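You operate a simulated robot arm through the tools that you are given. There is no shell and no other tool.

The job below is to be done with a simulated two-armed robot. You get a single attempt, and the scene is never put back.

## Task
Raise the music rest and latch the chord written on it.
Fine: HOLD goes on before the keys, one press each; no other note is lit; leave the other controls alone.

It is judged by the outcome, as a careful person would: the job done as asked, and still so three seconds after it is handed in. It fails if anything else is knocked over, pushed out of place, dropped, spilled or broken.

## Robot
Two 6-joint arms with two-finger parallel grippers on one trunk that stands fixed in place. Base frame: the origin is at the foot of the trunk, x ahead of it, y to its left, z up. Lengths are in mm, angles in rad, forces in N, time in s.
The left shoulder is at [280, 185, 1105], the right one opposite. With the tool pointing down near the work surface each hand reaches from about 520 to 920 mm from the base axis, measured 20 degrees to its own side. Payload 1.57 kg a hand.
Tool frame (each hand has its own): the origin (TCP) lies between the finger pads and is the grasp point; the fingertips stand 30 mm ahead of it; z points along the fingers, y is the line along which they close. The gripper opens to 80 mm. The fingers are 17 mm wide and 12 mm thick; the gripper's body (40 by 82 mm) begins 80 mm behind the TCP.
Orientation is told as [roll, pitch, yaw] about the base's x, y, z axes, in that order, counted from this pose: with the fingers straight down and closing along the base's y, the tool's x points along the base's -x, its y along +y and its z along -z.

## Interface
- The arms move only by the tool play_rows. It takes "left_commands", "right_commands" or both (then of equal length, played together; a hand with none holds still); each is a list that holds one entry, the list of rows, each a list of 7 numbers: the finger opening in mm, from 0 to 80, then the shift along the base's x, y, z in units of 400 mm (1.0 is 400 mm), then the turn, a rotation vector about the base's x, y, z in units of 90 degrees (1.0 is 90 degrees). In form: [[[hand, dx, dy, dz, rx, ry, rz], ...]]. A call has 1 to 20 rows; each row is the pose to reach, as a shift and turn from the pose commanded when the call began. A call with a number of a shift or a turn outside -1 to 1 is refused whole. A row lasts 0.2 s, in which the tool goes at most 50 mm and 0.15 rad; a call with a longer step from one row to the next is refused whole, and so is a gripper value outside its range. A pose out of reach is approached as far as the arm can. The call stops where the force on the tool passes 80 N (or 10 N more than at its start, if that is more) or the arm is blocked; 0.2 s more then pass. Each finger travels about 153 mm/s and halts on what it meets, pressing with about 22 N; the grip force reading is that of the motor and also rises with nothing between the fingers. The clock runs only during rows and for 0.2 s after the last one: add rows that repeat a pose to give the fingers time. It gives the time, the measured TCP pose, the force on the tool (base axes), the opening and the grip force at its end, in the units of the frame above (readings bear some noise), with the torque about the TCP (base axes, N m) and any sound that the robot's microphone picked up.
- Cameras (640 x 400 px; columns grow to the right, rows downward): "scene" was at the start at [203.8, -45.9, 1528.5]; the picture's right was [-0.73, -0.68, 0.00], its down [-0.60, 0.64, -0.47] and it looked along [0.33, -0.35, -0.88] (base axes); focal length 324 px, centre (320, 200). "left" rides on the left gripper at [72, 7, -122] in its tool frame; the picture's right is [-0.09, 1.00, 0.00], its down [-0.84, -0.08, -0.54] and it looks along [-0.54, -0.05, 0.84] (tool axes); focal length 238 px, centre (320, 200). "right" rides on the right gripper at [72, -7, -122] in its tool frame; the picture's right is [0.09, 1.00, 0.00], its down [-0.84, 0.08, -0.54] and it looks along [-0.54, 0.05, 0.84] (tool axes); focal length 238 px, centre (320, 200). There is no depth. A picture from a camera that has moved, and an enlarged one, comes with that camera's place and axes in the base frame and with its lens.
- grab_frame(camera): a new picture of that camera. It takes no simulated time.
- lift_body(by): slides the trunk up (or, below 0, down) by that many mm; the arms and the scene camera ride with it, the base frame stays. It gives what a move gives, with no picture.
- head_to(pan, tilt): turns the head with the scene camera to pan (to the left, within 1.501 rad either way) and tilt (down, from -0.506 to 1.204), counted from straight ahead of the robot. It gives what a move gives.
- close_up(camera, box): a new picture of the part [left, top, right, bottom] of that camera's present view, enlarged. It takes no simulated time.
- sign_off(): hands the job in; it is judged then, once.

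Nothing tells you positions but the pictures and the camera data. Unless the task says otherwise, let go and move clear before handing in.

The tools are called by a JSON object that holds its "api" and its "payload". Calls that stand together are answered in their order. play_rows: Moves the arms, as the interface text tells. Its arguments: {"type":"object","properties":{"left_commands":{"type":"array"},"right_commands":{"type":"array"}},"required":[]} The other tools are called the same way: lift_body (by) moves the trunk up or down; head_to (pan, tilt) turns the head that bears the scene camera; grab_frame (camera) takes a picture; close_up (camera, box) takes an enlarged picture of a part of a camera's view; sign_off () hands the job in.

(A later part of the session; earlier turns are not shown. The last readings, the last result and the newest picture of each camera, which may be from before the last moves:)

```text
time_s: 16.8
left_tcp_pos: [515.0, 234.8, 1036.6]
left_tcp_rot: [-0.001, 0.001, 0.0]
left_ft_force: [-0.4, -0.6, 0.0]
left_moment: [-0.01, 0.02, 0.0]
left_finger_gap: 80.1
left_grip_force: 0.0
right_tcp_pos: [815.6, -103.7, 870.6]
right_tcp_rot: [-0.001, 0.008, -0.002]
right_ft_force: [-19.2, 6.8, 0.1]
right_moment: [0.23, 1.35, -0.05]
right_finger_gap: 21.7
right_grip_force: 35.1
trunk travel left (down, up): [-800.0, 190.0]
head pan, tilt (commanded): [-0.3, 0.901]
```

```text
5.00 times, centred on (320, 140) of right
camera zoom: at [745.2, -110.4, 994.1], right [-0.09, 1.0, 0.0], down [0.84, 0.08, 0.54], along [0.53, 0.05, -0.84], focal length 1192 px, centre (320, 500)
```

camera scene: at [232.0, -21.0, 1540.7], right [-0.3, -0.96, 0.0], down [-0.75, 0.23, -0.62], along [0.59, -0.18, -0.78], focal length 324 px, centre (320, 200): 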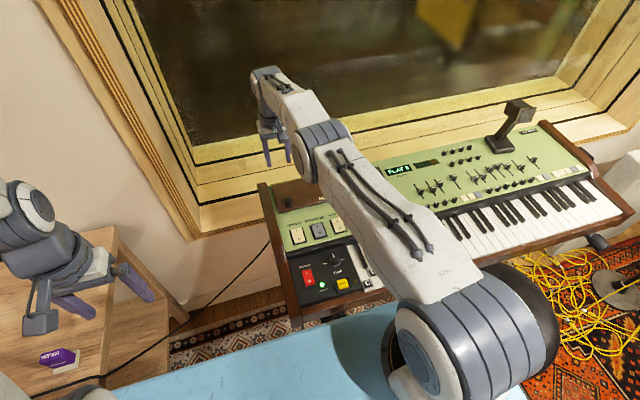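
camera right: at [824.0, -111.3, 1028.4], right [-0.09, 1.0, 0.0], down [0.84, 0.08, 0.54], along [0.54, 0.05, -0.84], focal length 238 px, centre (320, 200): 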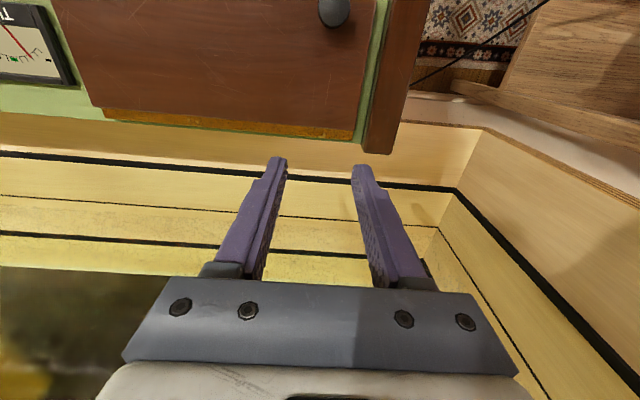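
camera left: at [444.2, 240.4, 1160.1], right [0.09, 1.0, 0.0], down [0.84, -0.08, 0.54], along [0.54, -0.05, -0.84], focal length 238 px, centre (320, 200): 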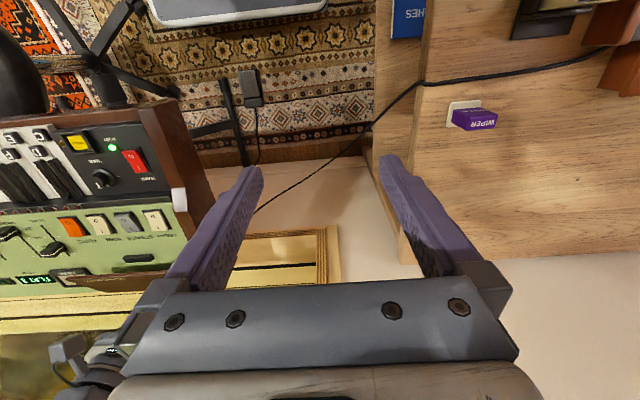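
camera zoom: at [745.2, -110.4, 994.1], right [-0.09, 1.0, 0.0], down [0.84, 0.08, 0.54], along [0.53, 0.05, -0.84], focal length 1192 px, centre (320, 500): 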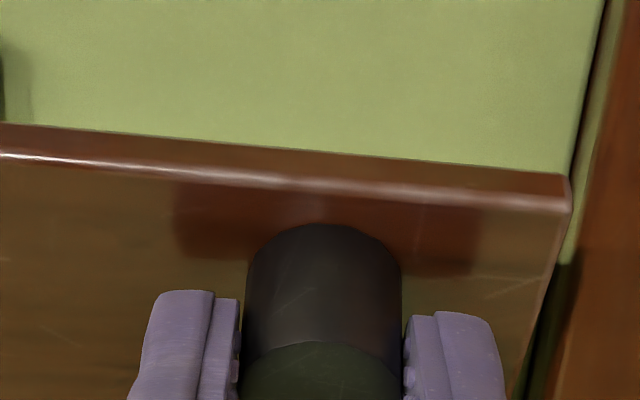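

The grip looks clean, and the fingers aren't touching the flap. I'll continue to about 45° on the corrected arc.

{"api": "play_rows", "payload": {"right_commands": [[[10, 0.0036, 0, 0.0152, 0, 0, 0], [10, 0.0147, 0, 0.0277, 0, 0, 0], [10, 0.0267, 0, 0.0392, 0, 0, 0], [10, 0.0267, 0, 0.0392, 0, 0, 0]]]}}

{"api": "close_up", "payload": {"camera": "scene", "box": [260, 150, 320, 210]}}

{"api": "close_up", "payload": {"camera": "right", "box": [160, 60, 400, 220]}}

```text
time_s: 17.8
left_tcp_pos: [517.2, 234.3, 1036.2]
left_tcp_rot: [-0.001, 0.003, -0.001]
left_ft_force: [-1.1, -0.6, 0.1]
left_moment: [-0.04, -0.01, 0.01]
left_finger_gap: 79.7
left_grip_force: 0.0
right_tcp_pos: [828.0, -104.4, 886.0]
right_tcp_rot: [0.0, 0.002, 0.0]
right_ft_force: [-1.4, 12.9, -15.5]
right_moment: [0.28, 0.97, -0.02]
right_finger_gap: 21.2
right_grip_force: 34.6
trunk travel left (down, up): [-800.0, 190.0]
head pan, tilt (commanded): [-0.3, 0.901]
```

```text
6.67 times, centred on (290, 180) of scene
camera zoom: at [232.4, -20.2, 1540.5], right [-0.3, -0.96, 0.0], down [-0.75, 0.23, -0.62], along [0.59, -0.18, -0.78], focal length 2162 px, centre (520, 333)
```

zoom: 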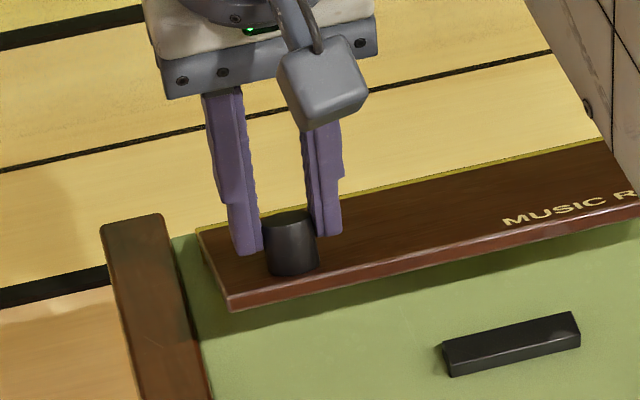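

```text
2.50 times, centred on (280, 140) of right
camera zoom: at [757.8, -110.5, 1007.6], right [-0.09, 1.0, 0.0], down [0.84, 0.08, 0.54], along [0.54, 0.05, -0.84], focal length 596 px, centre (420, 350)
```

zoom: 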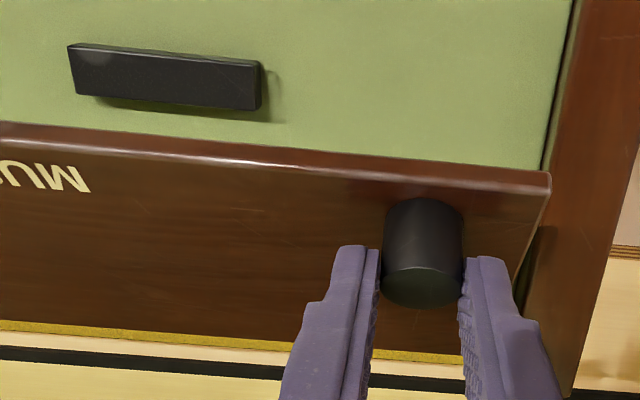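

The radial force is near zero now, so the arc is right. I'll carry on to about 65°.

{"api": "play_rows", "payload": {"right_commands": [[[10, 0.013, 0, 0.0105, 0, 0, 0], [10, 0.027, 0, 0.0198, 0, 0, 0], [10, 0.0418, 0, 0.028, 0, 0, 0], [10, 0.057, 0, 0.0345, 0, 0, 0], [10, 0.057, 0, 0.0345, 0, 0, 0]]]}}

{"api": "close_up", "payload": {"camera": "scene", "box": [260, 150, 320, 210]}}

{"api": "close_up", "payload": {"camera": "right", "box": [160, 60, 400, 220]}}

```text
time_s: 19.0
left_tcp_pos: [516.1, 233.7, 1036.4]
left_tcp_rot: [-0.001, 0.002, -0.001]
left_ft_force: [-0.6, -0.6, -0.2]
left_moment: [0.0, 0.03, 0.0]
left_finger_gap: 80.0
left_grip_force: 0.0
right_tcp_pos: [850.2, -104.5, 902.0]
right_tcp_rot: [0.0, 0.002, -0.001]
right_ft_force: [-15.7, 12.3, 6.9]
right_moment: [0.31, 1.28, -0.06]
right_finger_gap: 21.1
right_grip_force: 33.8
trunk travel left (down, up): [-800.0, 190.0]
head pan, tilt (commanded): [-0.3, 0.901]
```

```text
6.67 times, centred on (290, 180) of scene
camera zoom: at [230.6, -20.1, 1541.1], right [-0.3, -0.96, 0.0], down [-0.75, 0.23, -0.62], along [0.59, -0.18, -0.78], focal length 2162 px, centre (520, 333)
```

zoom: 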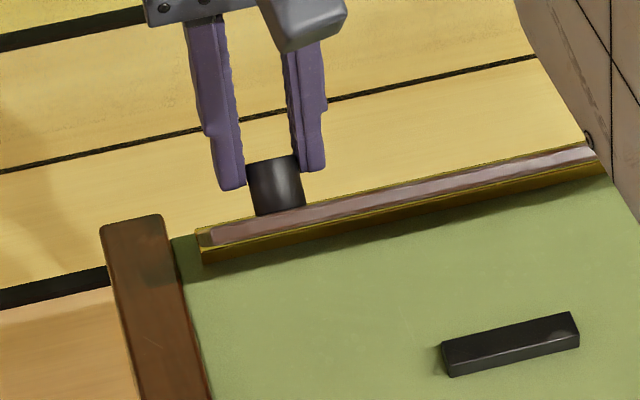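

```text
2.50 times, centred on (280, 140) of right
camera zoom: at [780.1, -110.4, 1024.1], right [-0.09, 1.0, 0.0], down [0.84, 0.08, 0.54], along [0.54, 0.05, -0.84], focal length 596 px, centre (420, 350)
```

zoom: 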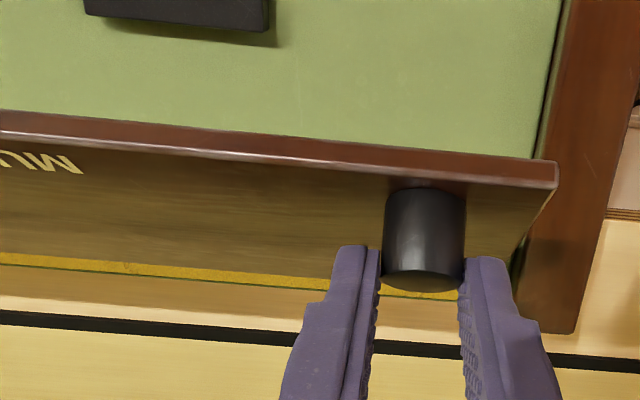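

The flap is now about 55–60° up and edge-on to the scene camera. I'll continue to about 85° of rotation.

{"api": "play_rows", "payload": {"right_commands": [[[10, 0.0155, 0, 0.007, 0, 0, 0], [10, 0.032, 0, 0.0112, 0, 0, 0], [10, 0.0485, 0, 0.014, 0, 0, 0], [10, 0.0652, 0, 0.015, 0, 0, 0], [10, 0.0652, 0, 0.015, 0, 0, 0]]]}}

{"api": "close_up", "payload": {"camera": "scene", "box": [260, 150, 320, 210]}}

{"api": "close_up", "payload": {"camera": "right", "box": [160, 60, 400, 220]}}

```text
time_s: 20.2
left_tcp_pos: [515.5, 234.8, 1036.8]
left_tcp_rot: [-0.001, 0.002, -0.002]
left_ft_force: [-0.2, -0.2, 0.9]
left_moment: [0.0, 0.0, -0.02]
left_finger_gap: 79.9
left_grip_force: 0.0
right_tcp_pos: [876.2, -104.1, 908.2]
right_tcp_rot: [-0.001, -0.001, -0.001]
right_ft_force: [-4.7, 6.4, 8.8]
right_moment: [0.13, 0.42, -0.06]
right_finger_gap: 21.3
right_grip_force: 34.8
trunk travel left (down, up): [-800.0, 190.0]
head pan, tilt (commanded): [-0.3, 0.901]
```

```text
6.67 times, centred on (290, 180) of scene
camera zoom: at [231.0, -20.2, 1541.0], right [-0.3, -0.96, 0.0], down [-0.75, 0.23, -0.62], along [0.59, -0.18, -0.78], focal length 2162 px, centre (520, 333)
```

zoom: 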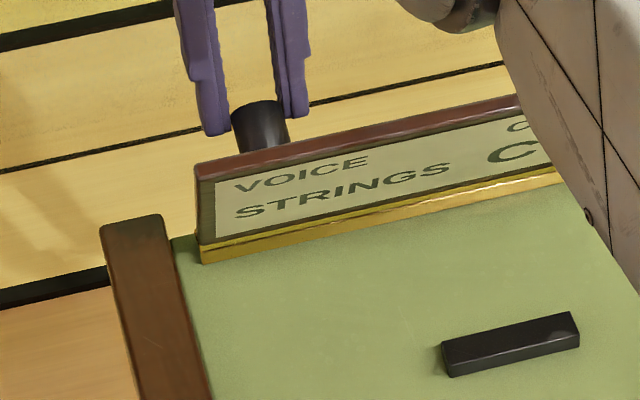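

```text
2.50 times, centred on (280, 140) of right
camera zoom: at [805.9, -110.4, 1030.0], right [-0.09, 1.0, 0.0], down [0.84, 0.08, 0.54], along [0.54, 0.05, -0.84], focal length 596 px, centre (420, 350)
```

zoom: 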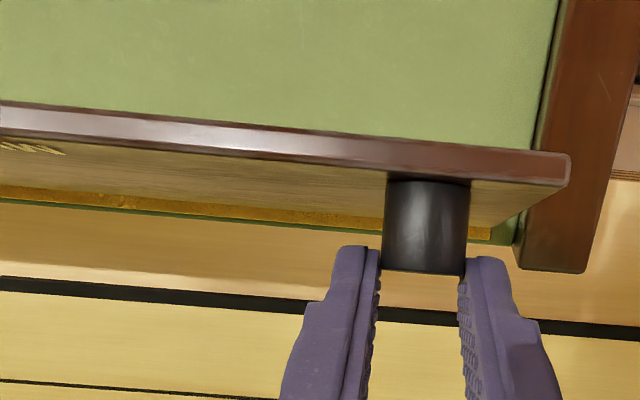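

The rest is about 74° up and I can read "VOICE STRINGS" on its underside, but the fingers are sliding toward the knob's end. I'll keep holding and bring the left hand in, closed and pitched forward, to push the flap from the front past vertical.

{"api": "play_rows", "payload": {"left_commands": [[[60, 0.0575, -0.0544, -0.0175, -0.0182, -0.082, -0.0315], [40, 0.115, -0.1088, -0.035, -0.0364, -0.1639, -0.0629], [20, 0.1725, -0.1631, -0.0525, -0.0545, -0.2459, -0.0944], [0, 0.23, -0.2175, -0.07, -0.0727, -0.3278, -0.1258], [0, 0.2875, -0.2719, -0.0875, -0.0909, -0.4098, -0.1573], [0, 0.345, -0.3263, -0.105, -0.1091, -0.4917, -0.1887], [0, 0.4025, -0.3806, -0.1225, -0.1272, -0.5737, -0.2202], [0, 0.46, -0.435, -0.14, -0.1454, -0.6556, -0.2516], [0, 0.46, -0.435, -0.14, -0.1454, -0.6556, -0.2516]]]}}

{"api": "grab_frame", "payload": {"camera": "scene"}}

{"api": "grab_frame", "payload": {"camera": "left"}}

{"api": "grab_frame", "payload": {"camera": "right"}}

```text
time_s: 22.2
left_tcp_pos: [728.9, 34.8, 1026.5]
left_tcp_rot: [-0.17, -0.989, -0.283]
left_ft_force: [0.9, 0.1, 0.4]
left_moment: [0.01, 0.01, -0.03]
left_finger_gap: 0.0
left_grip_force: 20.9
left hand out of reach, approached as far as the arm can: row 1, 2, 3, 4, 5, 6, 7, 8, 9
right_tcp_pos: [876.2, -104.8, 907.8]
right_tcp_rot: [-0.001, -0.002, 0.0]
right_ft_force: [-0.7, 2.6, 12.4]
right_moment: [0.0, -0.2, 0.02]
right_finger_gap: 21.2
right_grip_force: 34.0
trunk travel left (down, up): [-800.0, 190.0]
head pan, tilt (commanded): [-0.3, 0.901]
```

```text
taken
camera scene: at [230.9, -20.4, 1540.9], right [-0.3, -0.96, 0.0], down [-0.75, 0.23, -0.62], along [0.59, -0.18, -0.78], focal length 324 px, centre (320, 200)
```

scene: 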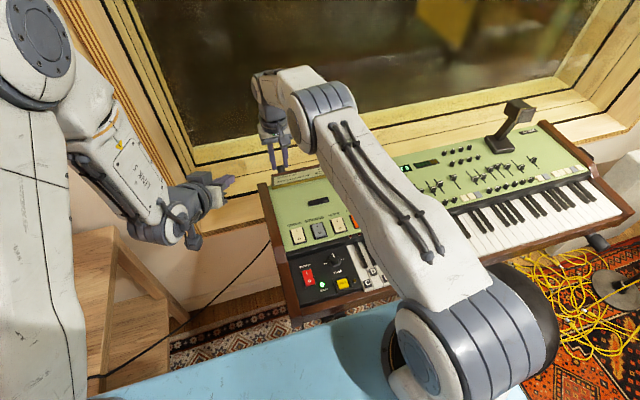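

```text
taken
camera left: at [602.7, 99.3, 1033.2], right [0.46, 0.89, -0.02], down [0.01, 0.01, 1.0], along [0.89, -0.46, 0.0], focal length 238 px, centre (320, 200)
```

left: 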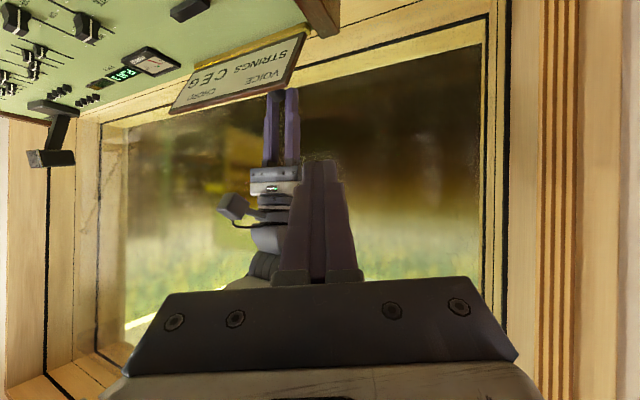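

```text
taken
camera right: at [805.7, -110.4, 1029.9], right [-0.09, 1.0, 0.0], down [0.84, 0.08, 0.54], along [0.54, 0.05, -0.84], focal length 238 px, centre (320, 200)
```

right: 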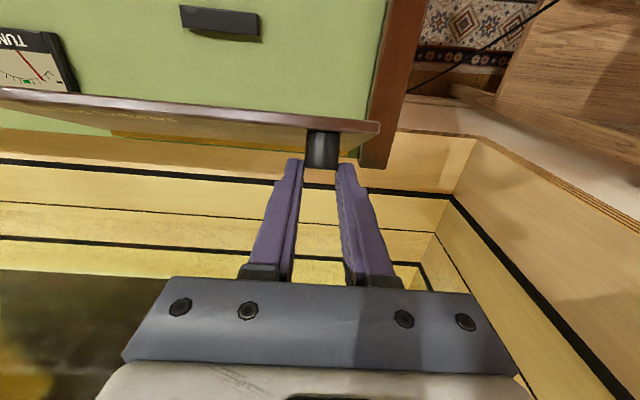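

{"api": "close_up", "payload": {"camera": "left", "box": [150, 20, 330, 130]}}

{"api": "close_up", "payload": {"camera": "scene", "box": [230, 100, 370, 220]}}

```text
3.56 times, centred on (240, 75) of left
camera zoom: at [602.7, 99.3, 1033.2], right [0.46, 0.89, -0.02], down [0.01, 0.01, 1.0], along [0.89, -0.46, 0.0], focal length 848 px, centre (604, 644)
```

zoom: 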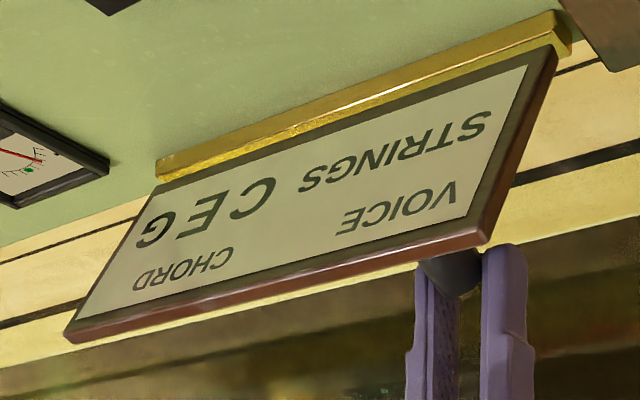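

```text
3.33 times, centred on (300, 160) of scene
camera zoom: at [230.9, -20.4, 1540.9], right [-0.3, -0.96, 0.0], down [-0.75, 0.23, -0.62], along [0.59, -0.18, -0.78], focal length 1081 px, centre (387, 333)
```

zoom: 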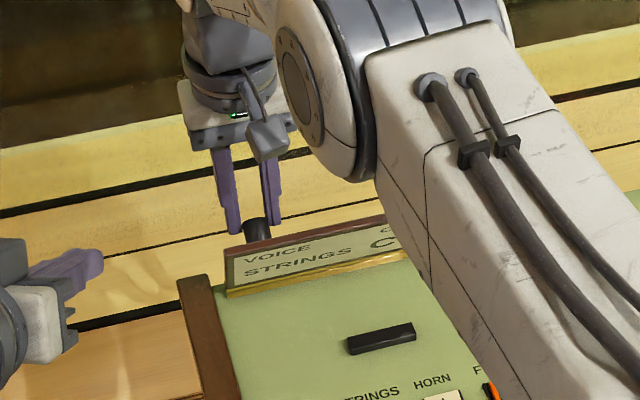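

The card reads VOICE STRINGS and CHORD C E G, so I need C, E and G and leave the voice switches alone. Next I'll bring the closed left fingertips down in front of the flap's left end.

{"api": "play_rows", "payload": {"left_commands": [[[0, 0.015, -0.025, -0.1025, 0, 0, 0], [0, 0.0325, -0.0575, -0.2025, 0, 0, 0], [0, 0.065, -0.1, -0.2775, 0, 0, 0], [0, 0.1025, -0.1625, -0.32, 0, 0, 0], [0, 0.135, -0.2175, -0.34, 0, 0, 0], [0, 0.135, -0.2175, -0.34, 0, 0, 0]]]}}

{"api": "grab_frame", "payload": {"camera": "left"}}

{"api": "grab_frame", "payload": {"camera": "scene"}}

{"api": "grab_frame", "payload": {"camera": "right"}}

```text
time_s: 23.6
left_tcp_pos: [794.7, 0.2, 888.3]
left_tcp_rot: [-0.181, -0.986, -0.306]
left_ft_force: [-0.3, -1.4, 0.4]
left_moment: [0.04, 0.0, -0.03]
left_finger_gap: 0.2
left_grip_force: 21.3
left hand out of reach, approached as far as the arm can: row 1, 2, 3, 4, 5, 6
right_tcp_pos: [876.8, -105.1, 909.4]
right_tcp_rot: [0.0, -0.003, 0.0]
right_ft_force: [2.3, 1.2, 16.0]
right_moment: [0.03, -0.45, -0.03]
right_finger_gap: 21.3
right_grip_force: 34.3
trunk travel left (down, up): [-800.0, 190.0]
head pan, tilt (commanded): [-0.3, 0.901]
```

```text
taken
camera left: at [671.6, 69.2, 895.2], right [0.49, 0.87, -0.02], down [0.01, 0.02, 1.0], along [0.87, -0.49, 0.0], focal length 238 px, centre (320, 200)
```

left: 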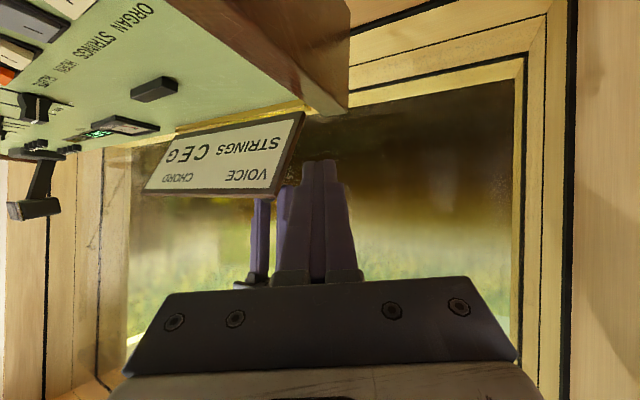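

```text
taken
camera scene: at [230.9, -20.5, 1541.0], right [-0.3, -0.96, 0.0], down [-0.75, 0.23, -0.62], along [0.59, -0.18, -0.78], focal length 324 px, centre (320, 200)
```

scene: 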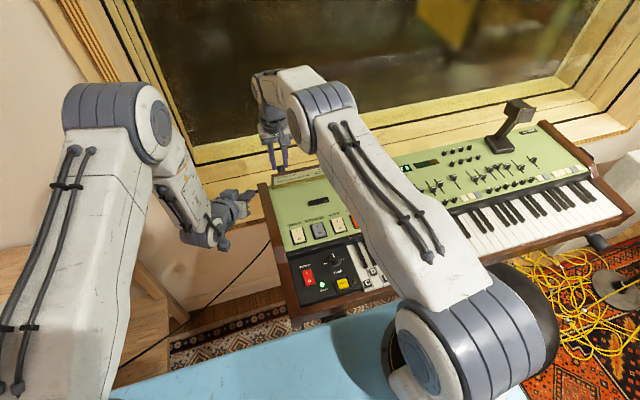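

```text
taken
camera right: at [805.7, -110.4, 1029.9], right [-0.09, 1.0, 0.0], down [0.84, 0.08, 0.54], along [0.54, 0.05, -0.84], focal length 238 px, centre (320, 200)
```

right: 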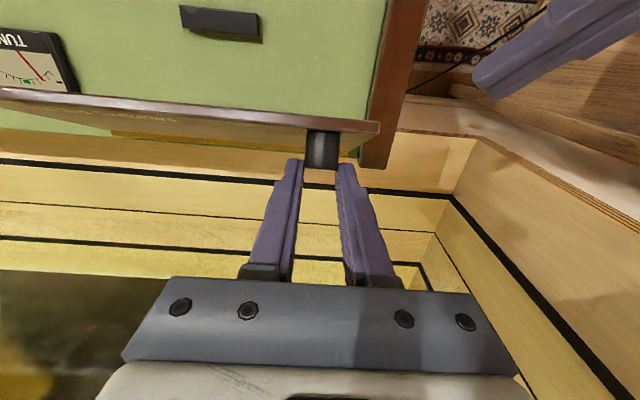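

The left hand stalled at y≈0, short of the target, so something in that orientation limits it. I'll probe with a small sideways move plus a rotation tweak.

{"api": "play_rows", "payload": {"left_commands": [[[0, 0, -0.03, 0, 0, 0.05, 0.05], [0, 0, -0.06, 0, 0, 0.1, 0.1], [0, 0, -0.09, 0, 0, 0.15, 0.15], [0, 0, -0.09, 0, 0, 0.15, 0.15]]]}}

```text
time_s: 24.6
left_tcp_pos: [836.1, 11.8, 900.7]
left_tcp_rot: [-0.283, -0.717, -0.018]
left_ft_force: [0.1, -0.4, -0.1]
left_moment: [0.01, -0.01, 0.04]
left_finger_gap: 0.0
left_grip_force: 21.7
left hand out of reach, approached as far as the arm can: row 1, 2, 3, 4
right_tcp_pos: [876.6, -104.2, 907.8]
right_tcp_rot: [-0.001, -0.003, 0.0]
right_ft_force: [2.7, -0.1, 16.7]
right_moment: [-0.01, -0.59, -0.04]
right_finger_gap: 21.0
right_grip_force: 34.2
trunk travel left (down, up): [-800.0, 190.0]
head pan, tilt (commanded): [-0.3, 0.901]
```

That shows the wrist can't pitch this far forward close to the body. I'll use a 45° pitch with the tool yawed toward the target instead.

{"api": "play_rows", "payload": {"left_commands": [[[0, -0.03, -0.0683, -0.009, 0.0395, -0.0239, -0.0474], [0, -0.06, -0.1367, -0.018, 0.0791, -0.0478, -0.0949], [0, -0.09, -0.205, -0.027, 0.1186, -0.0717, -0.1423], [0, -0.09, -0.205, -0.027, 0.1186, -0.0717, -0.1423]]]}}

{"api": "grab_frame", "payload": {"camera": "left"}}

{"api": "grab_frame", "payload": {"camera": "scene"}}

```text
time_s: 25.6
left_tcp_pos: [822.9, -18.4, 891.2]
left_tcp_rot: [-0.021, -0.783, -0.469]
left_ft_force: [-0.5, -0.2, -0.5]
left_moment: [0.02, -0.02, -0.02]
left_finger_gap: 0.0
left_grip_force: 21.1
left hand out of reach, approached as far as the arm can: row 1, 2, 3, 4
right_tcp_pos: [876.6, -103.7, 907.7]
right_tcp_rot: [0.001, -0.002, 0.001]
right_ft_force: [2.6, 0.3, 17.1]
right_moment: [-0.12, -0.58, -0.01]
right_finger_gap: 21.3
right_grip_force: 34.6
trunk travel left (down, up): [-800.0, 190.0]
head pan, tilt (commanded): [-0.3, 0.901]
```

```text
taken
camera left: at [705.9, 51.2, 928.6], right [0.52, 0.85, 0.05], down [0.16, -0.15, 0.98], along [0.84, -0.5, -0.21], focal length 238 px, centre (320, 200)
```

left: 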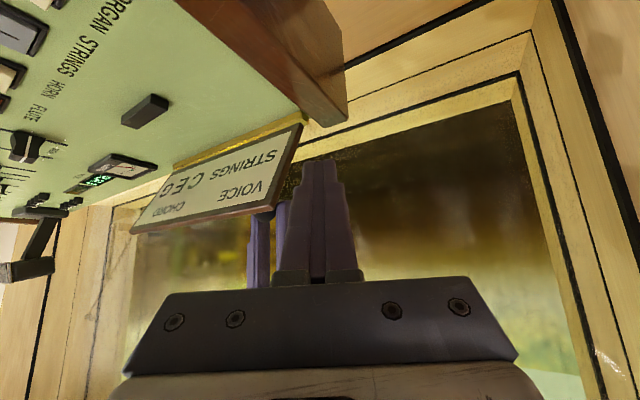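

```text
taken
camera scene: at [230.9, -20.5, 1540.9], right [-0.3, -0.96, 0.0], down [-0.75, 0.23, -0.62], along [0.59, -0.18, -0.78], focal length 324 px, centre (320, 200)
```

scene: 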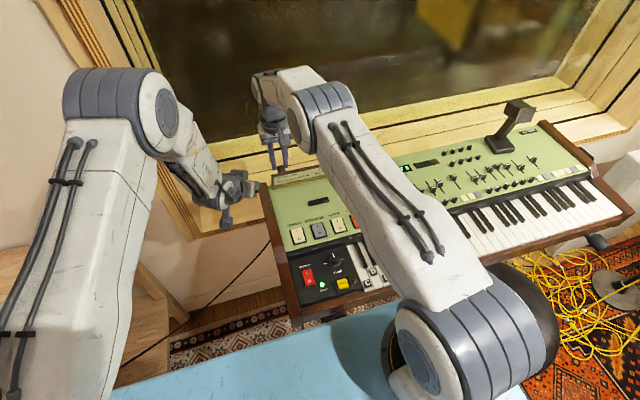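

{"api": "play_rows", "payload": {"left_commands": [[[0, -0.02, -0.045, 0, 0, 0, 0], [0, -0.04, -0.09, 0, 0, 0, 0], [0, -0.055, -0.13, 0, 0, 0, 0], [0, -0.055, -0.13, 0, 0, 0, 0]]]}}

```text
time_s: 26.6
left_tcp_pos: [823.4, -17.7, 892.5]
left_tcp_rot: [-0.021, -0.783, -0.469]
left_ft_force: [0.0, 0.3, -0.5]
left_moment: [-0.03, -0.01, -0.02]
left_finger_gap: 0.0
left_grip_force: 21.3
left hand out of reach, approached as far as the arm can: row 1, 2, 3, 4
right_tcp_pos: [877.0, -104.1, 908.7]
right_tcp_rot: [0.0, -0.002, 0.0]
right_ft_force: [3.6, 0.0, 17.0]
right_moment: [-0.03, -0.56, 0.03]
right_finger_gap: 21.2
right_grip_force: 34.3
trunk travel left (down, up): [-800.0, 190.0]
head pan, tilt (commanded): [-0.3, 0.901]
```

{"api": "play_rows", "payload": {"left_commands": [[[0, 0.03, -0.05, 0, 0, 0, 0], [0, 0.05, -0.1, 0, 0, 0, 0], [0, 0.05, -0.1, 0, 0, 0, 0]]]}}

{"api": "grab_frame", "payload": {"camera": "scene"}}

```text
time_s: 27.4
left_tcp_pos: [852.2, -20.5, 891.1]
left_tcp_rot: [0.008, -0.786, -0.478]
left_ft_force: [0.2, 1.0, -0.3]
left_moment: [0.01, -0.01, 0.01]
left_finger_gap: 0.0
left_grip_force: 21.5
left hand out of reach, approached as far as the arm can: row 1, 2, 3
right_tcp_pos: [875.1, -103.0, 907.9]
right_tcp_rot: [0.0, -0.003, 0.002]
right_ft_force: [3.2, -0.5, 16.1]
right_moment: [0.02, -0.5, -0.02]
right_finger_gap: 21.2
right_grip_force: 34.5
trunk travel left (down, up): [-800.0, 190.0]
head pan, tilt (commanded): [-0.3, 0.901]
```

```text
taken
camera scene: at [230.9, -20.6, 1540.9], right [-0.3, -0.96, 0.0], down [-0.75, 0.23, -0.62], along [0.59, -0.18, -0.78], focal length 324 px, centre (320, 200)
```

scene: 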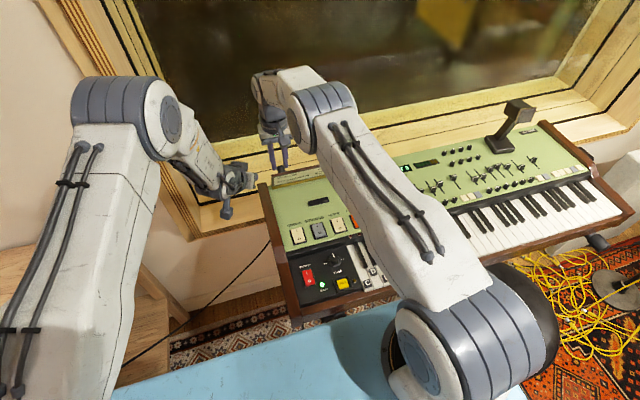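

It still won't go further right in this orientation. I'll turn the hand so it points in from the left side, which also clears the right hand's camera.

{"api": "play_rows", "payload": {"left_commands": [[[0, -0.02, 0.02, 0.01, 0, 0, -0.09], [0, -0.04, 0.04, 0.02, 0, 0, -0.18], [0, -0.05, 0.05, 0.02, 0, 0, -0.27], [0, -0.05, 0.05, 0.02, 0, 0, -0.362], [0, -0.05, 0.05, 0.02, 0, 0, -0.362]]]}}

{"api": "grab_frame", "payload": {"camera": "scene"}}

{"api": "grab_frame", "payload": {"camera": "left"}}

```text
time_s: 28.6
left_tcp_pos: [832.6, 1.3, 901.6]
left_tcp_rot: [-0.001, -0.785, -1.006]
left_ft_force: [0.1, -0.6, -0.8]
left_moment: [-0.01, 0.03, 0.03]
left_finger_gap: 0.0
left_grip_force: 21.1
right_tcp_pos: [876.3, -104.4, 907.9]
right_tcp_rot: [-0.001, 0.0, 0.0]
right_ft_force: [0.9, -0.5, 15.5]
right_moment: [-0.01, -0.35, 0.0]
right_finger_gap: 21.3
right_grip_force: 34.4
trunk travel left (down, up): [-800.0, 190.0]
head pan, tilt (commanded): [-0.3, 0.901]
```

```text
taken
camera scene: at [230.9, -20.5, 1540.9], right [-0.3, -0.96, 0.0], down [-0.75, 0.23, -0.62], along [0.59, -0.18, -0.78], focal length 324 px, centre (320, 200)
```

scene: 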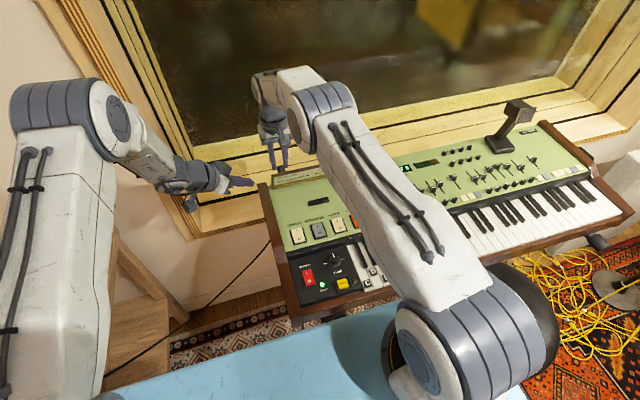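

```text
taken
camera left: at [765.6, 119.0, 937.2], right [0.88, 0.48, 0.06], down [0.05, -0.22, 0.98], along [0.48, -0.85, -0.21], focal length 238 px, centre (320, 200)
```

left: 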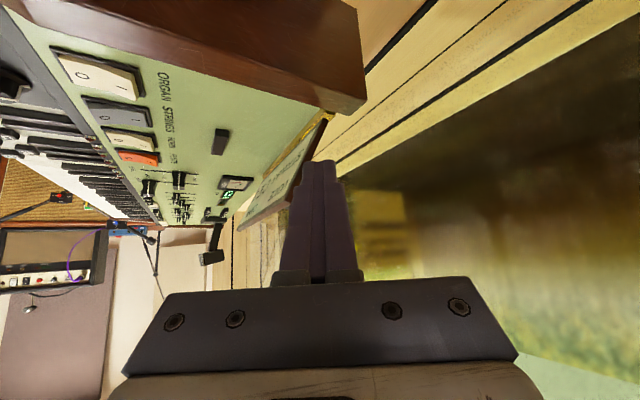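

That orientation is fully reachable. I'll slide the left fingertips in front of the flap's left end without touching it.

{"api": "play_rows", "payload": {"left_commands": [[[0, -0.07, -0.025, -0.0125, 0, 0, 0], [0, -0.068, -0.1, -0.025, 0, 0, 0], [0, -0.065, -0.172, -0.0325, 0, 0, 0], [0, -0.065, -0.172, -0.0325, 0, 0, 0]]]}}

{"api": "grab_frame", "payload": {"camera": "scene"}}

{"api": "grab_frame", "payload": {"camera": "left"}}

{"api": "grab_frame", "payload": {"camera": "right"}}

```text
time_s: 29.6
left_tcp_pos: [808.0, -69.1, 887.2]
left_tcp_rot: [-0.002, -0.786, -1.004]
left_ft_force: [0.5, 0.5, -0.2]
left_moment: [-0.02, 0.03, 0.01]
left_finger_gap: 0.0
left_grip_force: 21.4
right_tcp_pos: [876.1, -103.3, 907.9]
right_tcp_rot: [0.0, 0.001, 0.0]
right_ft_force: [0.4, -1.4, 15.2]
right_moment: [-0.06, -0.24, -0.02]
right_finger_gap: 21.1
right_grip_force: 34.8
trunk travel left (down, up): [-800.0, 190.0]
head pan, tilt (commanded): [-0.3, 0.901]
```

```text
taken
camera scene: at [230.9, -20.6, 1540.9], right [-0.3, -0.96, 0.0], down [-0.75, 0.23, -0.62], along [0.59, -0.18, -0.78], focal length 324 px, centre (320, 200)
```

scene: 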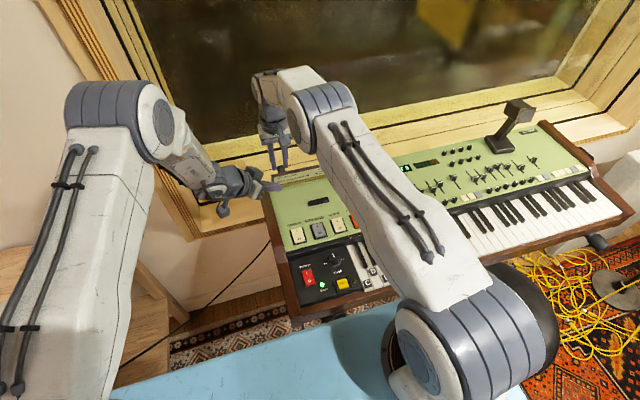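

```text
taken
camera left: at [739.4, 50.2, 923.5], right [0.88, 0.48, 0.06], down [0.05, -0.22, 0.98], along [0.48, -0.85, -0.21], focal length 238 px, centre (320, 200)
```

left: 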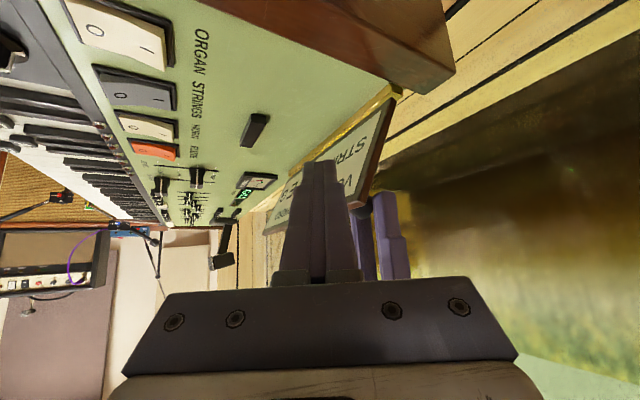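

```text
taken
camera right: at [805.5, -110.4, 1029.6], right [-0.09, 1.0, 0.0], down [0.84, 0.08, 0.54], along [0.54, 0.05, -0.84], focal length 238 px, centre (320, 200)
```

right: 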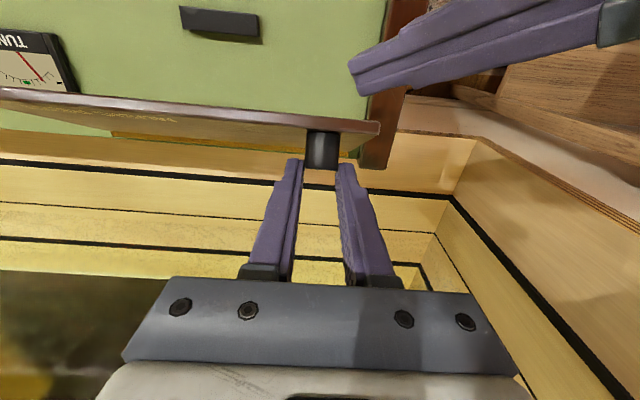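

The left fingertips are just in front of the flap. I'll advance slowly until they touch.

{"api": "play_rows", "payload": {"left_commands": [[[0, 0.0125, -0.01, 0, 0, 0, 0], [0, 0.025, -0.02, 0, 0, 0, 0], [0, 0.0375, -0.025, 0, 0, 0, 0], [0, 0.0375, -0.025, 0, 0, 0, 0]]]}}

{"api": "grab_frame", "payload": {"camera": "right"}}

{"api": "close_up", "payload": {"camera": "scene", "box": [240, 140, 320, 210]}}

```text
time_s: 30.6
left_tcp_pos: [822.6, -78.4, 889.2]
left_tcp_rot: [-0.003, -0.787, -1.008]
left_ft_force: [0.0, -0.3, 0.7]
left_moment: [0.0, 0.0, -0.03]
left_finger_gap: 0.0
left_grip_force: 21.2
right_tcp_pos: [875.6, -104.1, 909.3]
right_tcp_rot: [-0.001, -0.001, 0.001]
right_ft_force: [-0.1, -0.9, 14.2]
right_moment: [0.0, -0.12, 0.01]
right_finger_gap: 21.3
right_grip_force: 34.8
trunk travel left (down, up): [-800.0, 190.0]
head pan, tilt (commanded): [-0.3, 0.901]
```

```text
taken
camera right: at [805.5, -110.4, 1029.5], right [-0.09, 1.0, 0.0], down [0.84, 0.08, 0.54], along [0.54, 0.05, -0.84], focal length 238 px, centre (320, 200)
```

right: 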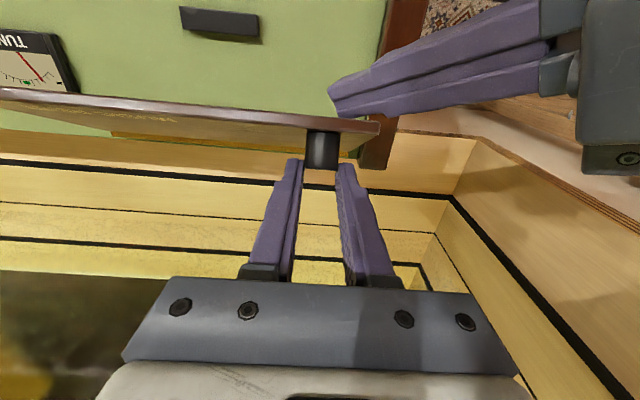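

```text
5.71 times, centred on (280, 175) of scene
camera zoom: at [230.9, -20.6, 1540.9], right [-0.3, -0.96, 0.0], down [-0.75, 0.23, -0.62], along [0.59, -0.18, -0.78], focal length 1853 px, centre (549, 343)
```

zoom: 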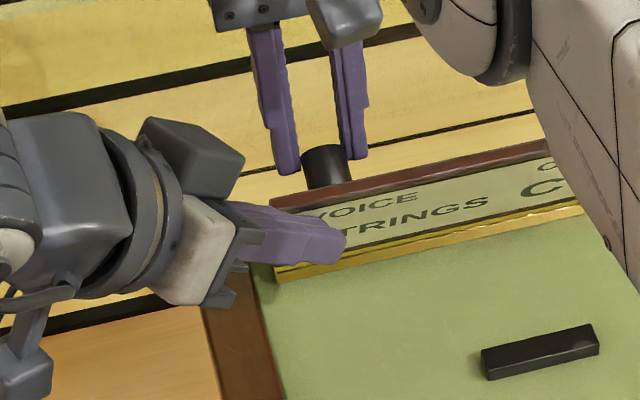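

{"api": "play_rows", "payload": {"left_commands": [[[0, 0.0075, 0, 0, 0, 0, 0], [0, 0.015, 0, 0, 0, 0, 0], [0, 0.0225, 0, 0, 0, 0, 0], [0, 0.0225, 0, 0, 0, 0, 0]]]}}

{"api": "grab_frame", "payload": {"camera": "right"}}

```text
time_s: 31.6
left_tcp_pos: [826.5, -78.8, 885.8]
left_tcp_rot: [-0.007, -0.783, -1.009]
left_ft_force: [-38.0, 2.4, 8.4]
left_moment: [-0.04, 0.31, -0.46]
left_finger_gap: 0.0
left_grip_force: 21.5
right_tcp_pos: [877.2, -103.6, 907.7]
right_tcp_rot: [0.0, -0.002, -0.001]
right_ft_force: [17.7, -1.7, -0.7]
right_moment: [-0.02, 0.55, -0.02]
right_finger_gap: 21.4
right_grip_force: 34.6
trunk travel left (down, up): [-800.0, 190.0]
head pan, tilt (commanded): [-0.3, 0.901]
```

```text
taken
camera right: at [805.4, -110.5, 1029.4], right [-0.09, 1.0, 0.0], down [0.83, 0.08, 0.55], along [0.54, 0.05, -0.84], focal length 238 px, centre (320, 200)
```

right: 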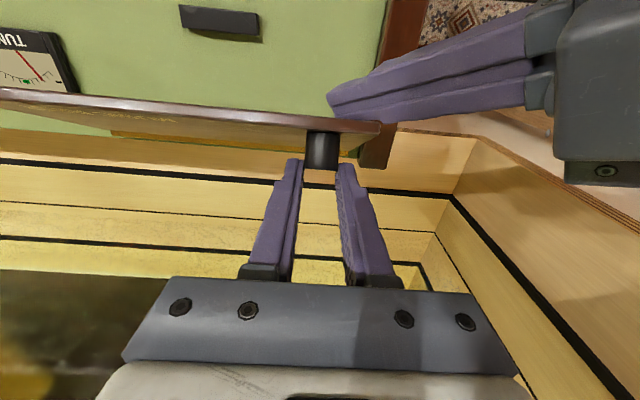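

The left hand is pressing the flap firmly, so it can support it. I'll open the right hand now and check.

{"api": "play_rows", "payload": {"right_commands": [[[30, 0, 0, 0, 0, 0, 0], [44, 0, 0, 0, 0, 0, 0], [44, 0, 0, 0, 0, 0, 0]]]}}

{"api": "grab_frame", "payload": {"camera": "right"}}

{"api": "close_up", "payload": {"camera": "scene", "box": [240, 140, 320, 210]}}

```text
time_s: 32.4
left_tcp_pos: [830.6, -78.8, 887.9]
left_tcp_rot: [-0.004, -0.787, -1.005]
left_ft_force: [-0.8, 0.9, 0.3]
left_moment: [0.01, -0.04, -0.02]
left_finger_gap: 0.4
left_grip_force: 21.6
right_tcp_pos: [876.1, -104.0, 907.1]
right_tcp_rot: [0.0, 0.001, -0.001]
right_ft_force: [-1.1, 0.0, 0.0]
right_moment: [0.0, -0.04, 0.02]
right_finger_gap: 43.9
right_grip_force: 0.0
trunk travel left (down, up): [-800.0, 190.0]
head pan, tilt (commanded): [-0.3, 0.901]
```

```text
taken
camera right: at [805.8, -110.5, 1028.8], right [-0.09, 1.0, 0.0], down [0.84, 0.08, 0.54], along [0.54, 0.05, -0.84], focal length 238 px, centre (320, 200)
```

right: 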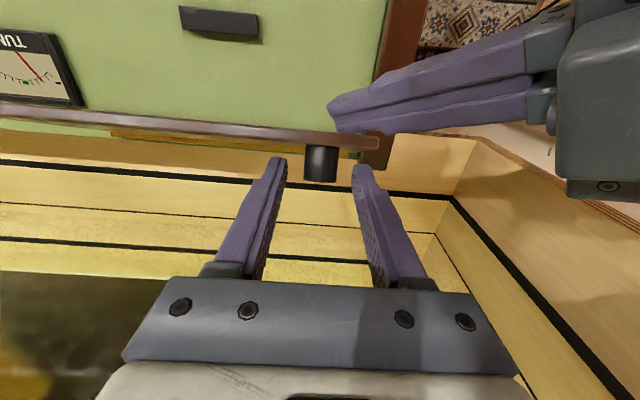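

```text
5.71 times, centred on (280, 175) of scene
camera zoom: at [231.7, -20.6, 1540.8], right [-0.3, -0.96, 0.0], down [-0.75, 0.23, -0.62], along [0.59, -0.18, -0.78], focal length 1853 px, centre (549, 343)
```

zoom: 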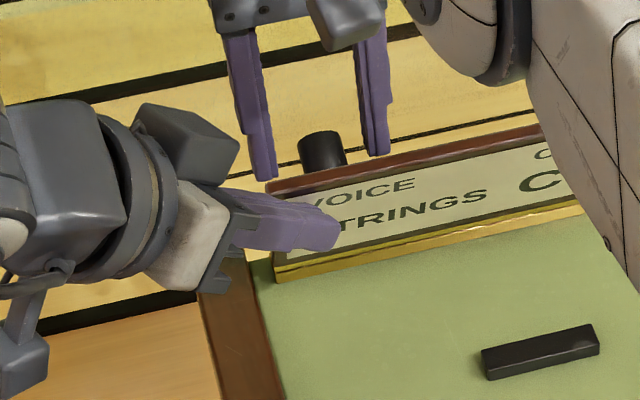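

The flap stays supported with almost no load on the left hand. I'll lift the right hand straight up off the knob and retreat.

{"api": "play_rows", "payload": {"right_commands": [[[44, 0, 0, 0.05, 0, 0, 0], [44, 0, 0, 0.1, 0, 0, 0], [44, 0, 0, 0.16, 0, 0, 0], [44, -0.098, -0.07, 0.168, 0, 0, 0], [44, -0.197, -0.14, 0.176, 0, 0, 0], [44, -0.296, -0.21, 0.184, 0, 0, 0], [44, -0.394, -0.28, 0.192, 0, 0, 0], [44, -0.493, -0.35, 0.2, 0, 0, 0], [44, -0.591, -0.42, 0.208, 0, 0, 0], [44, -0.69, -0.49, 0.216, 0, 0, 0], [44, -0.69, -0.49, 0.216, 0, 0, 0]]]}}

{"api": "grab_frame", "payload": {"camera": "scene"}}

{"api": "grab_frame", "payload": {"camera": "right"}}

{"api": "grab_frame", "payload": {"camera": "left"}}

```text
time_s: 34.8
left_tcp_pos: [829.8, -78.1, 887.0]
left_tcp_rot: [-0.001, -0.784, -1.005]
left_ft_force: [-0.7, 1.2, -0.3]
left_moment: [0.0, 0.01, 0.03]
left_finger_gap: 0.0
left_grip_force: 21.1
right_tcp_pos: [603.5, -300.1, 992.9]
right_tcp_rot: [0.0, -0.002, 0.0]
right_ft_force: [0.8, -0.4, -1.1]
right_moment: [0.04, 0.04, 0.01]
right_finger_gap: 43.8
right_grip_force: 0.1
trunk travel left (down, up): [-800.0, 190.0]
head pan, tilt (commanded): [-0.3, 0.901]
```

```text
taken
camera scene: at [231.5, -20.8, 1540.8], right [-0.3, -0.96, 0.0], down [-0.75, 0.23, -0.62], along [0.59, -0.18, -0.78], focal length 324 px, centre (320, 200)
```

scene: 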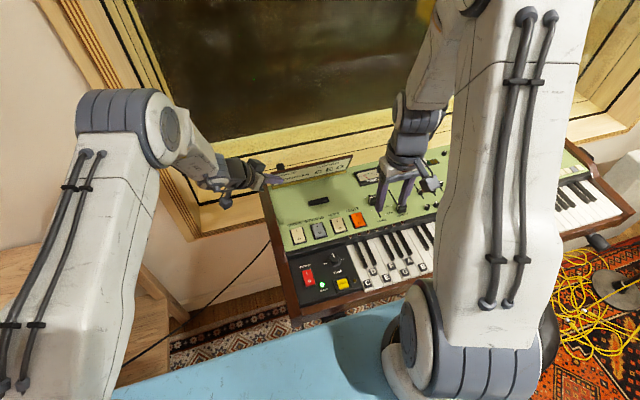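

```text
taken
camera right: at [532.4, -306.2, 1114.9], right [-0.09, 1.0, 0.0], down [0.84, 0.08, 0.54], along [0.54, 0.05, -0.84], focal length 238 px, centre (320, 200)
```

right: 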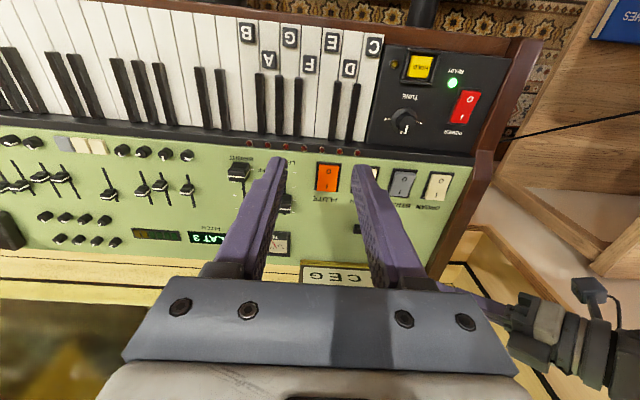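

```text
taken
camera left: at [763.1, 40.5, 923.9], right [0.88, 0.48, 0.06], down [0.05, -0.22, 0.97], along [0.48, -0.85, -0.21], focal length 238 px, centre (320, 200)
```

left: 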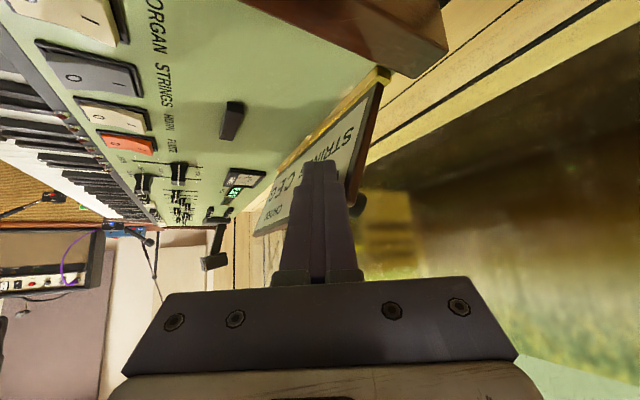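

The rest stays up with the left hand barely loaded. I'll push it on gently until it reaches its stop.

{"api": "play_rows", "payload": {"left_commands": [[[0, 0.0125, 0, 0, 0, 0, 0], [0, 0.025, 0, 0, 0, 0, 0], [0, 0.0375, 0, 0, 0, 0, 0], [0, 0.0375, 0, 0, 0, 0, 0]]]}}

{"api": "close_up", "payload": {"camera": "scene", "box": [240, 140, 380, 230]}}

{"api": "close_up", "payload": {"camera": "left", "box": [220, 50, 460, 260]}}

```text
time_s: 35.8
left_tcp_pos: [846.2, -77.2, 887.2]
left_tcp_rot: [0.0, -0.785, -1.005]
left_ft_force: [-0.5, 0.2, 0.7]
left_moment: [-0.01, 0.0, -0.01]
left_finger_gap: 0.0
left_grip_force: 21.3
right_tcp_pos: [604.7, -299.3, 993.3]
right_tcp_rot: [-0.002, 0.0, -0.001]
right_ft_force: [-0.2, 0.1, -0.6]
right_moment: [-0.01, 0.0, 0.03]
right_finger_gap: 44.1
right_grip_force: 0.1
trunk travel left (down, up): [-800.0, 190.0]
head pan, tilt (commanded): [-0.3, 0.901]
```

```text
4.44 times, centred on (310, 185) of scene
camera zoom: at [231.7, -20.7, 1540.8], right [-0.3, -0.96, 0.0], down [-0.75, 0.23, -0.62], along [0.59, -0.18, -0.78], focal length 1442 px, centre (364, 267)
```

zoom: 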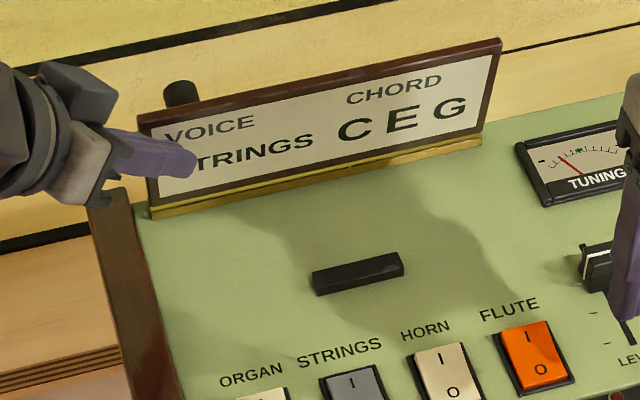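

```text
1.90 times, centred on (340, 155) of left
camera zoom: at [779.0, 40.5, 924.0], right [0.88, 0.48, 0.06], down [0.05, -0.22, 0.97], along [0.48, -0.85, -0.21], focal length 454 px, centre (282, 286)
```

zoom: 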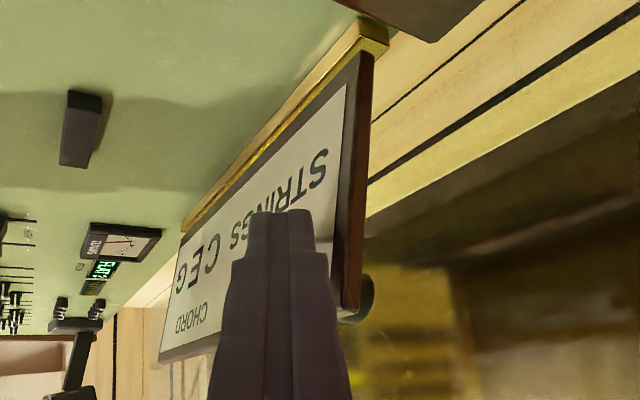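

The card clearly reads CHORD C E G, and the flap follows with almost no resistance. I'll push a bit further.

{"api": "play_rows", "payload": {"left_commands": [[[0, 0.0125, 0, 0, 0, 0, 0], [0, 0.025, 0, 0, 0, 0, 0], [0, 0.0375, 0, 0, 0, 0, 0], [0, 0.0375, 0, 0, 0, 0, 0]]]}}

{"api": "close_up", "payload": {"camera": "scene", "box": [240, 140, 380, 230]}}

{"api": "close_up", "payload": {"camera": "left", "box": [220, 50, 460, 260]}}

```text
time_s: 36.8
left_tcp_pos: [861.4, -77.4, 887.0]
left_tcp_rot: [-0.002, -0.785, -1.006]
left_ft_force: [-0.2, -0.6, -0.7]
left_moment: [0.03, -0.04, -0.05]
left_finger_gap: 0.0
left_grip_force: 21.3
right_tcp_pos: [604.2, -299.1, 992.2]
right_tcp_rot: [-0.001, 0.0, 0.0]
right_ft_force: [0.1, -0.5, -0.7]
right_moment: [0.01, -0.03, -0.02]
right_finger_gap: 44.0
right_grip_force: 0.1
trunk travel left (down, up): [-800.0, 190.0]
head pan, tilt (commanded): [-0.3, 0.901]
```

```text
4.44 times, centred on (310, 185) of scene
camera zoom: at [231.7, -20.7, 1540.8], right [-0.3, -0.96, 0.0], down [-0.75, 0.23, -0.62], along [0.59, -0.18, -0.78], focal length 1442 px, centre (364, 267)
```

zoom: 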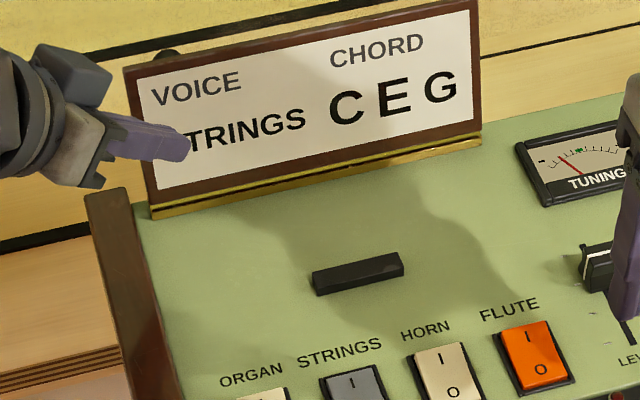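

```text
1.90 times, centred on (340, 155) of left
camera zoom: at [794.2, 41.2, 923.2], right [0.88, 0.48, 0.06], down [0.05, -0.22, 0.97], along [0.48, -0.85, -0.21], focal length 454 px, centre (282, 286)
```

zoom: 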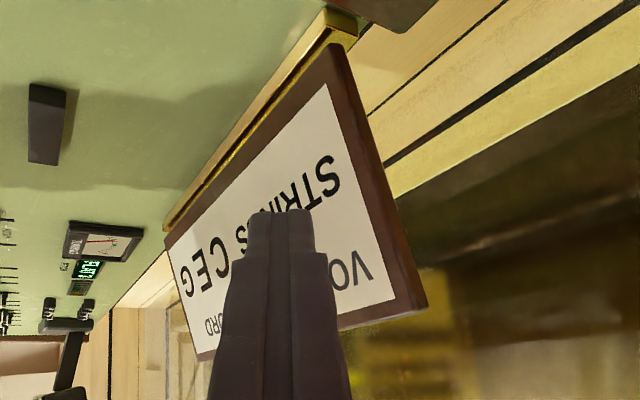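

The flap now leans back past vertical. I'll withdraw the left hand a little and check that it stays.

{"api": "play_rows", "payload": {"left_commands": [[[0, -0.03, 0.01, 0, 0, 0, 0], [0, -0.08, 0.03, 0, 0, 0, 0], [0, -0.12, 0.06, 0, 0, 0, 0], [0, -0.12, 0.12, 0.02, 0, 0, 0], [0, -0.12, 0.2, 0.05, 0, 0, 0]]]}}

{"api": "close_up", "payload": {"camera": "scene", "box": [240, 140, 380, 230]}}

{"api": "grab_frame", "payload": {"camera": "left"}}

```text
time_s: 38.0
left_tcp_pos: [811.6, 0.9, 908.5]
left_tcp_rot: [-0.002, -0.786, -1.007]
left_ft_force: [0.5, -0.6, -0.7]
left_moment: [-0.02, 0.02, -0.02]
left_finger_gap: 0.1
left_grip_force: 21.5
right_tcp_pos: [603.9, -300.0, 992.9]
right_tcp_rot: [0.0, 0.0, -0.001]
right_ft_force: [0.1, 0.2, 0.7]
right_moment: [0.0, 0.01, 0.03]
right_finger_gap: 43.9
right_grip_force: 0.1
trunk travel left (down, up): [-800.0, 190.0]
head pan, tilt (commanded): [-0.3, 0.901]
```

```text
4.44 times, centred on (310, 185) of scene
camera zoom: at [231.7, -20.8, 1540.7], right [-0.3, -0.96, 0.0], down [-0.75, 0.23, -0.62], along [0.59, -0.18, -0.78], focal length 1442 px, centre (364, 267)
```

zoom: 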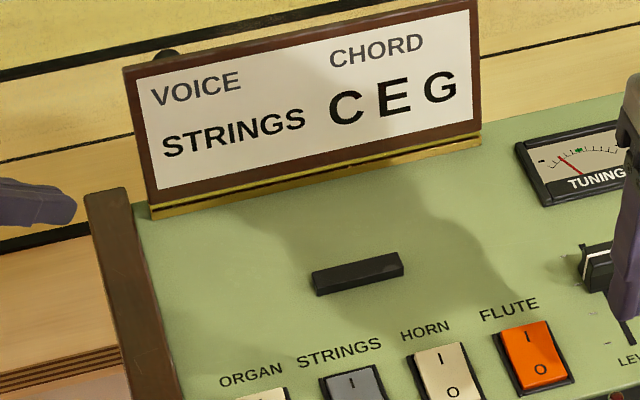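

```text
taken
camera left: at [744.3, 119.4, 945.5], right [0.88, 0.48, 0.06], down [0.05, -0.22, 0.98], along [0.48, -0.85, -0.21], focal length 238 px, centre (320, 200)
```

left: 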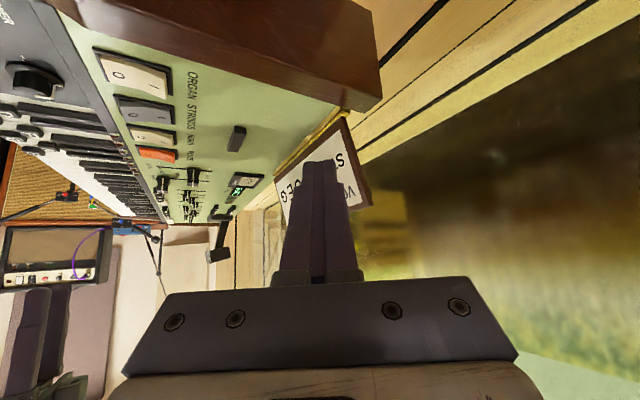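

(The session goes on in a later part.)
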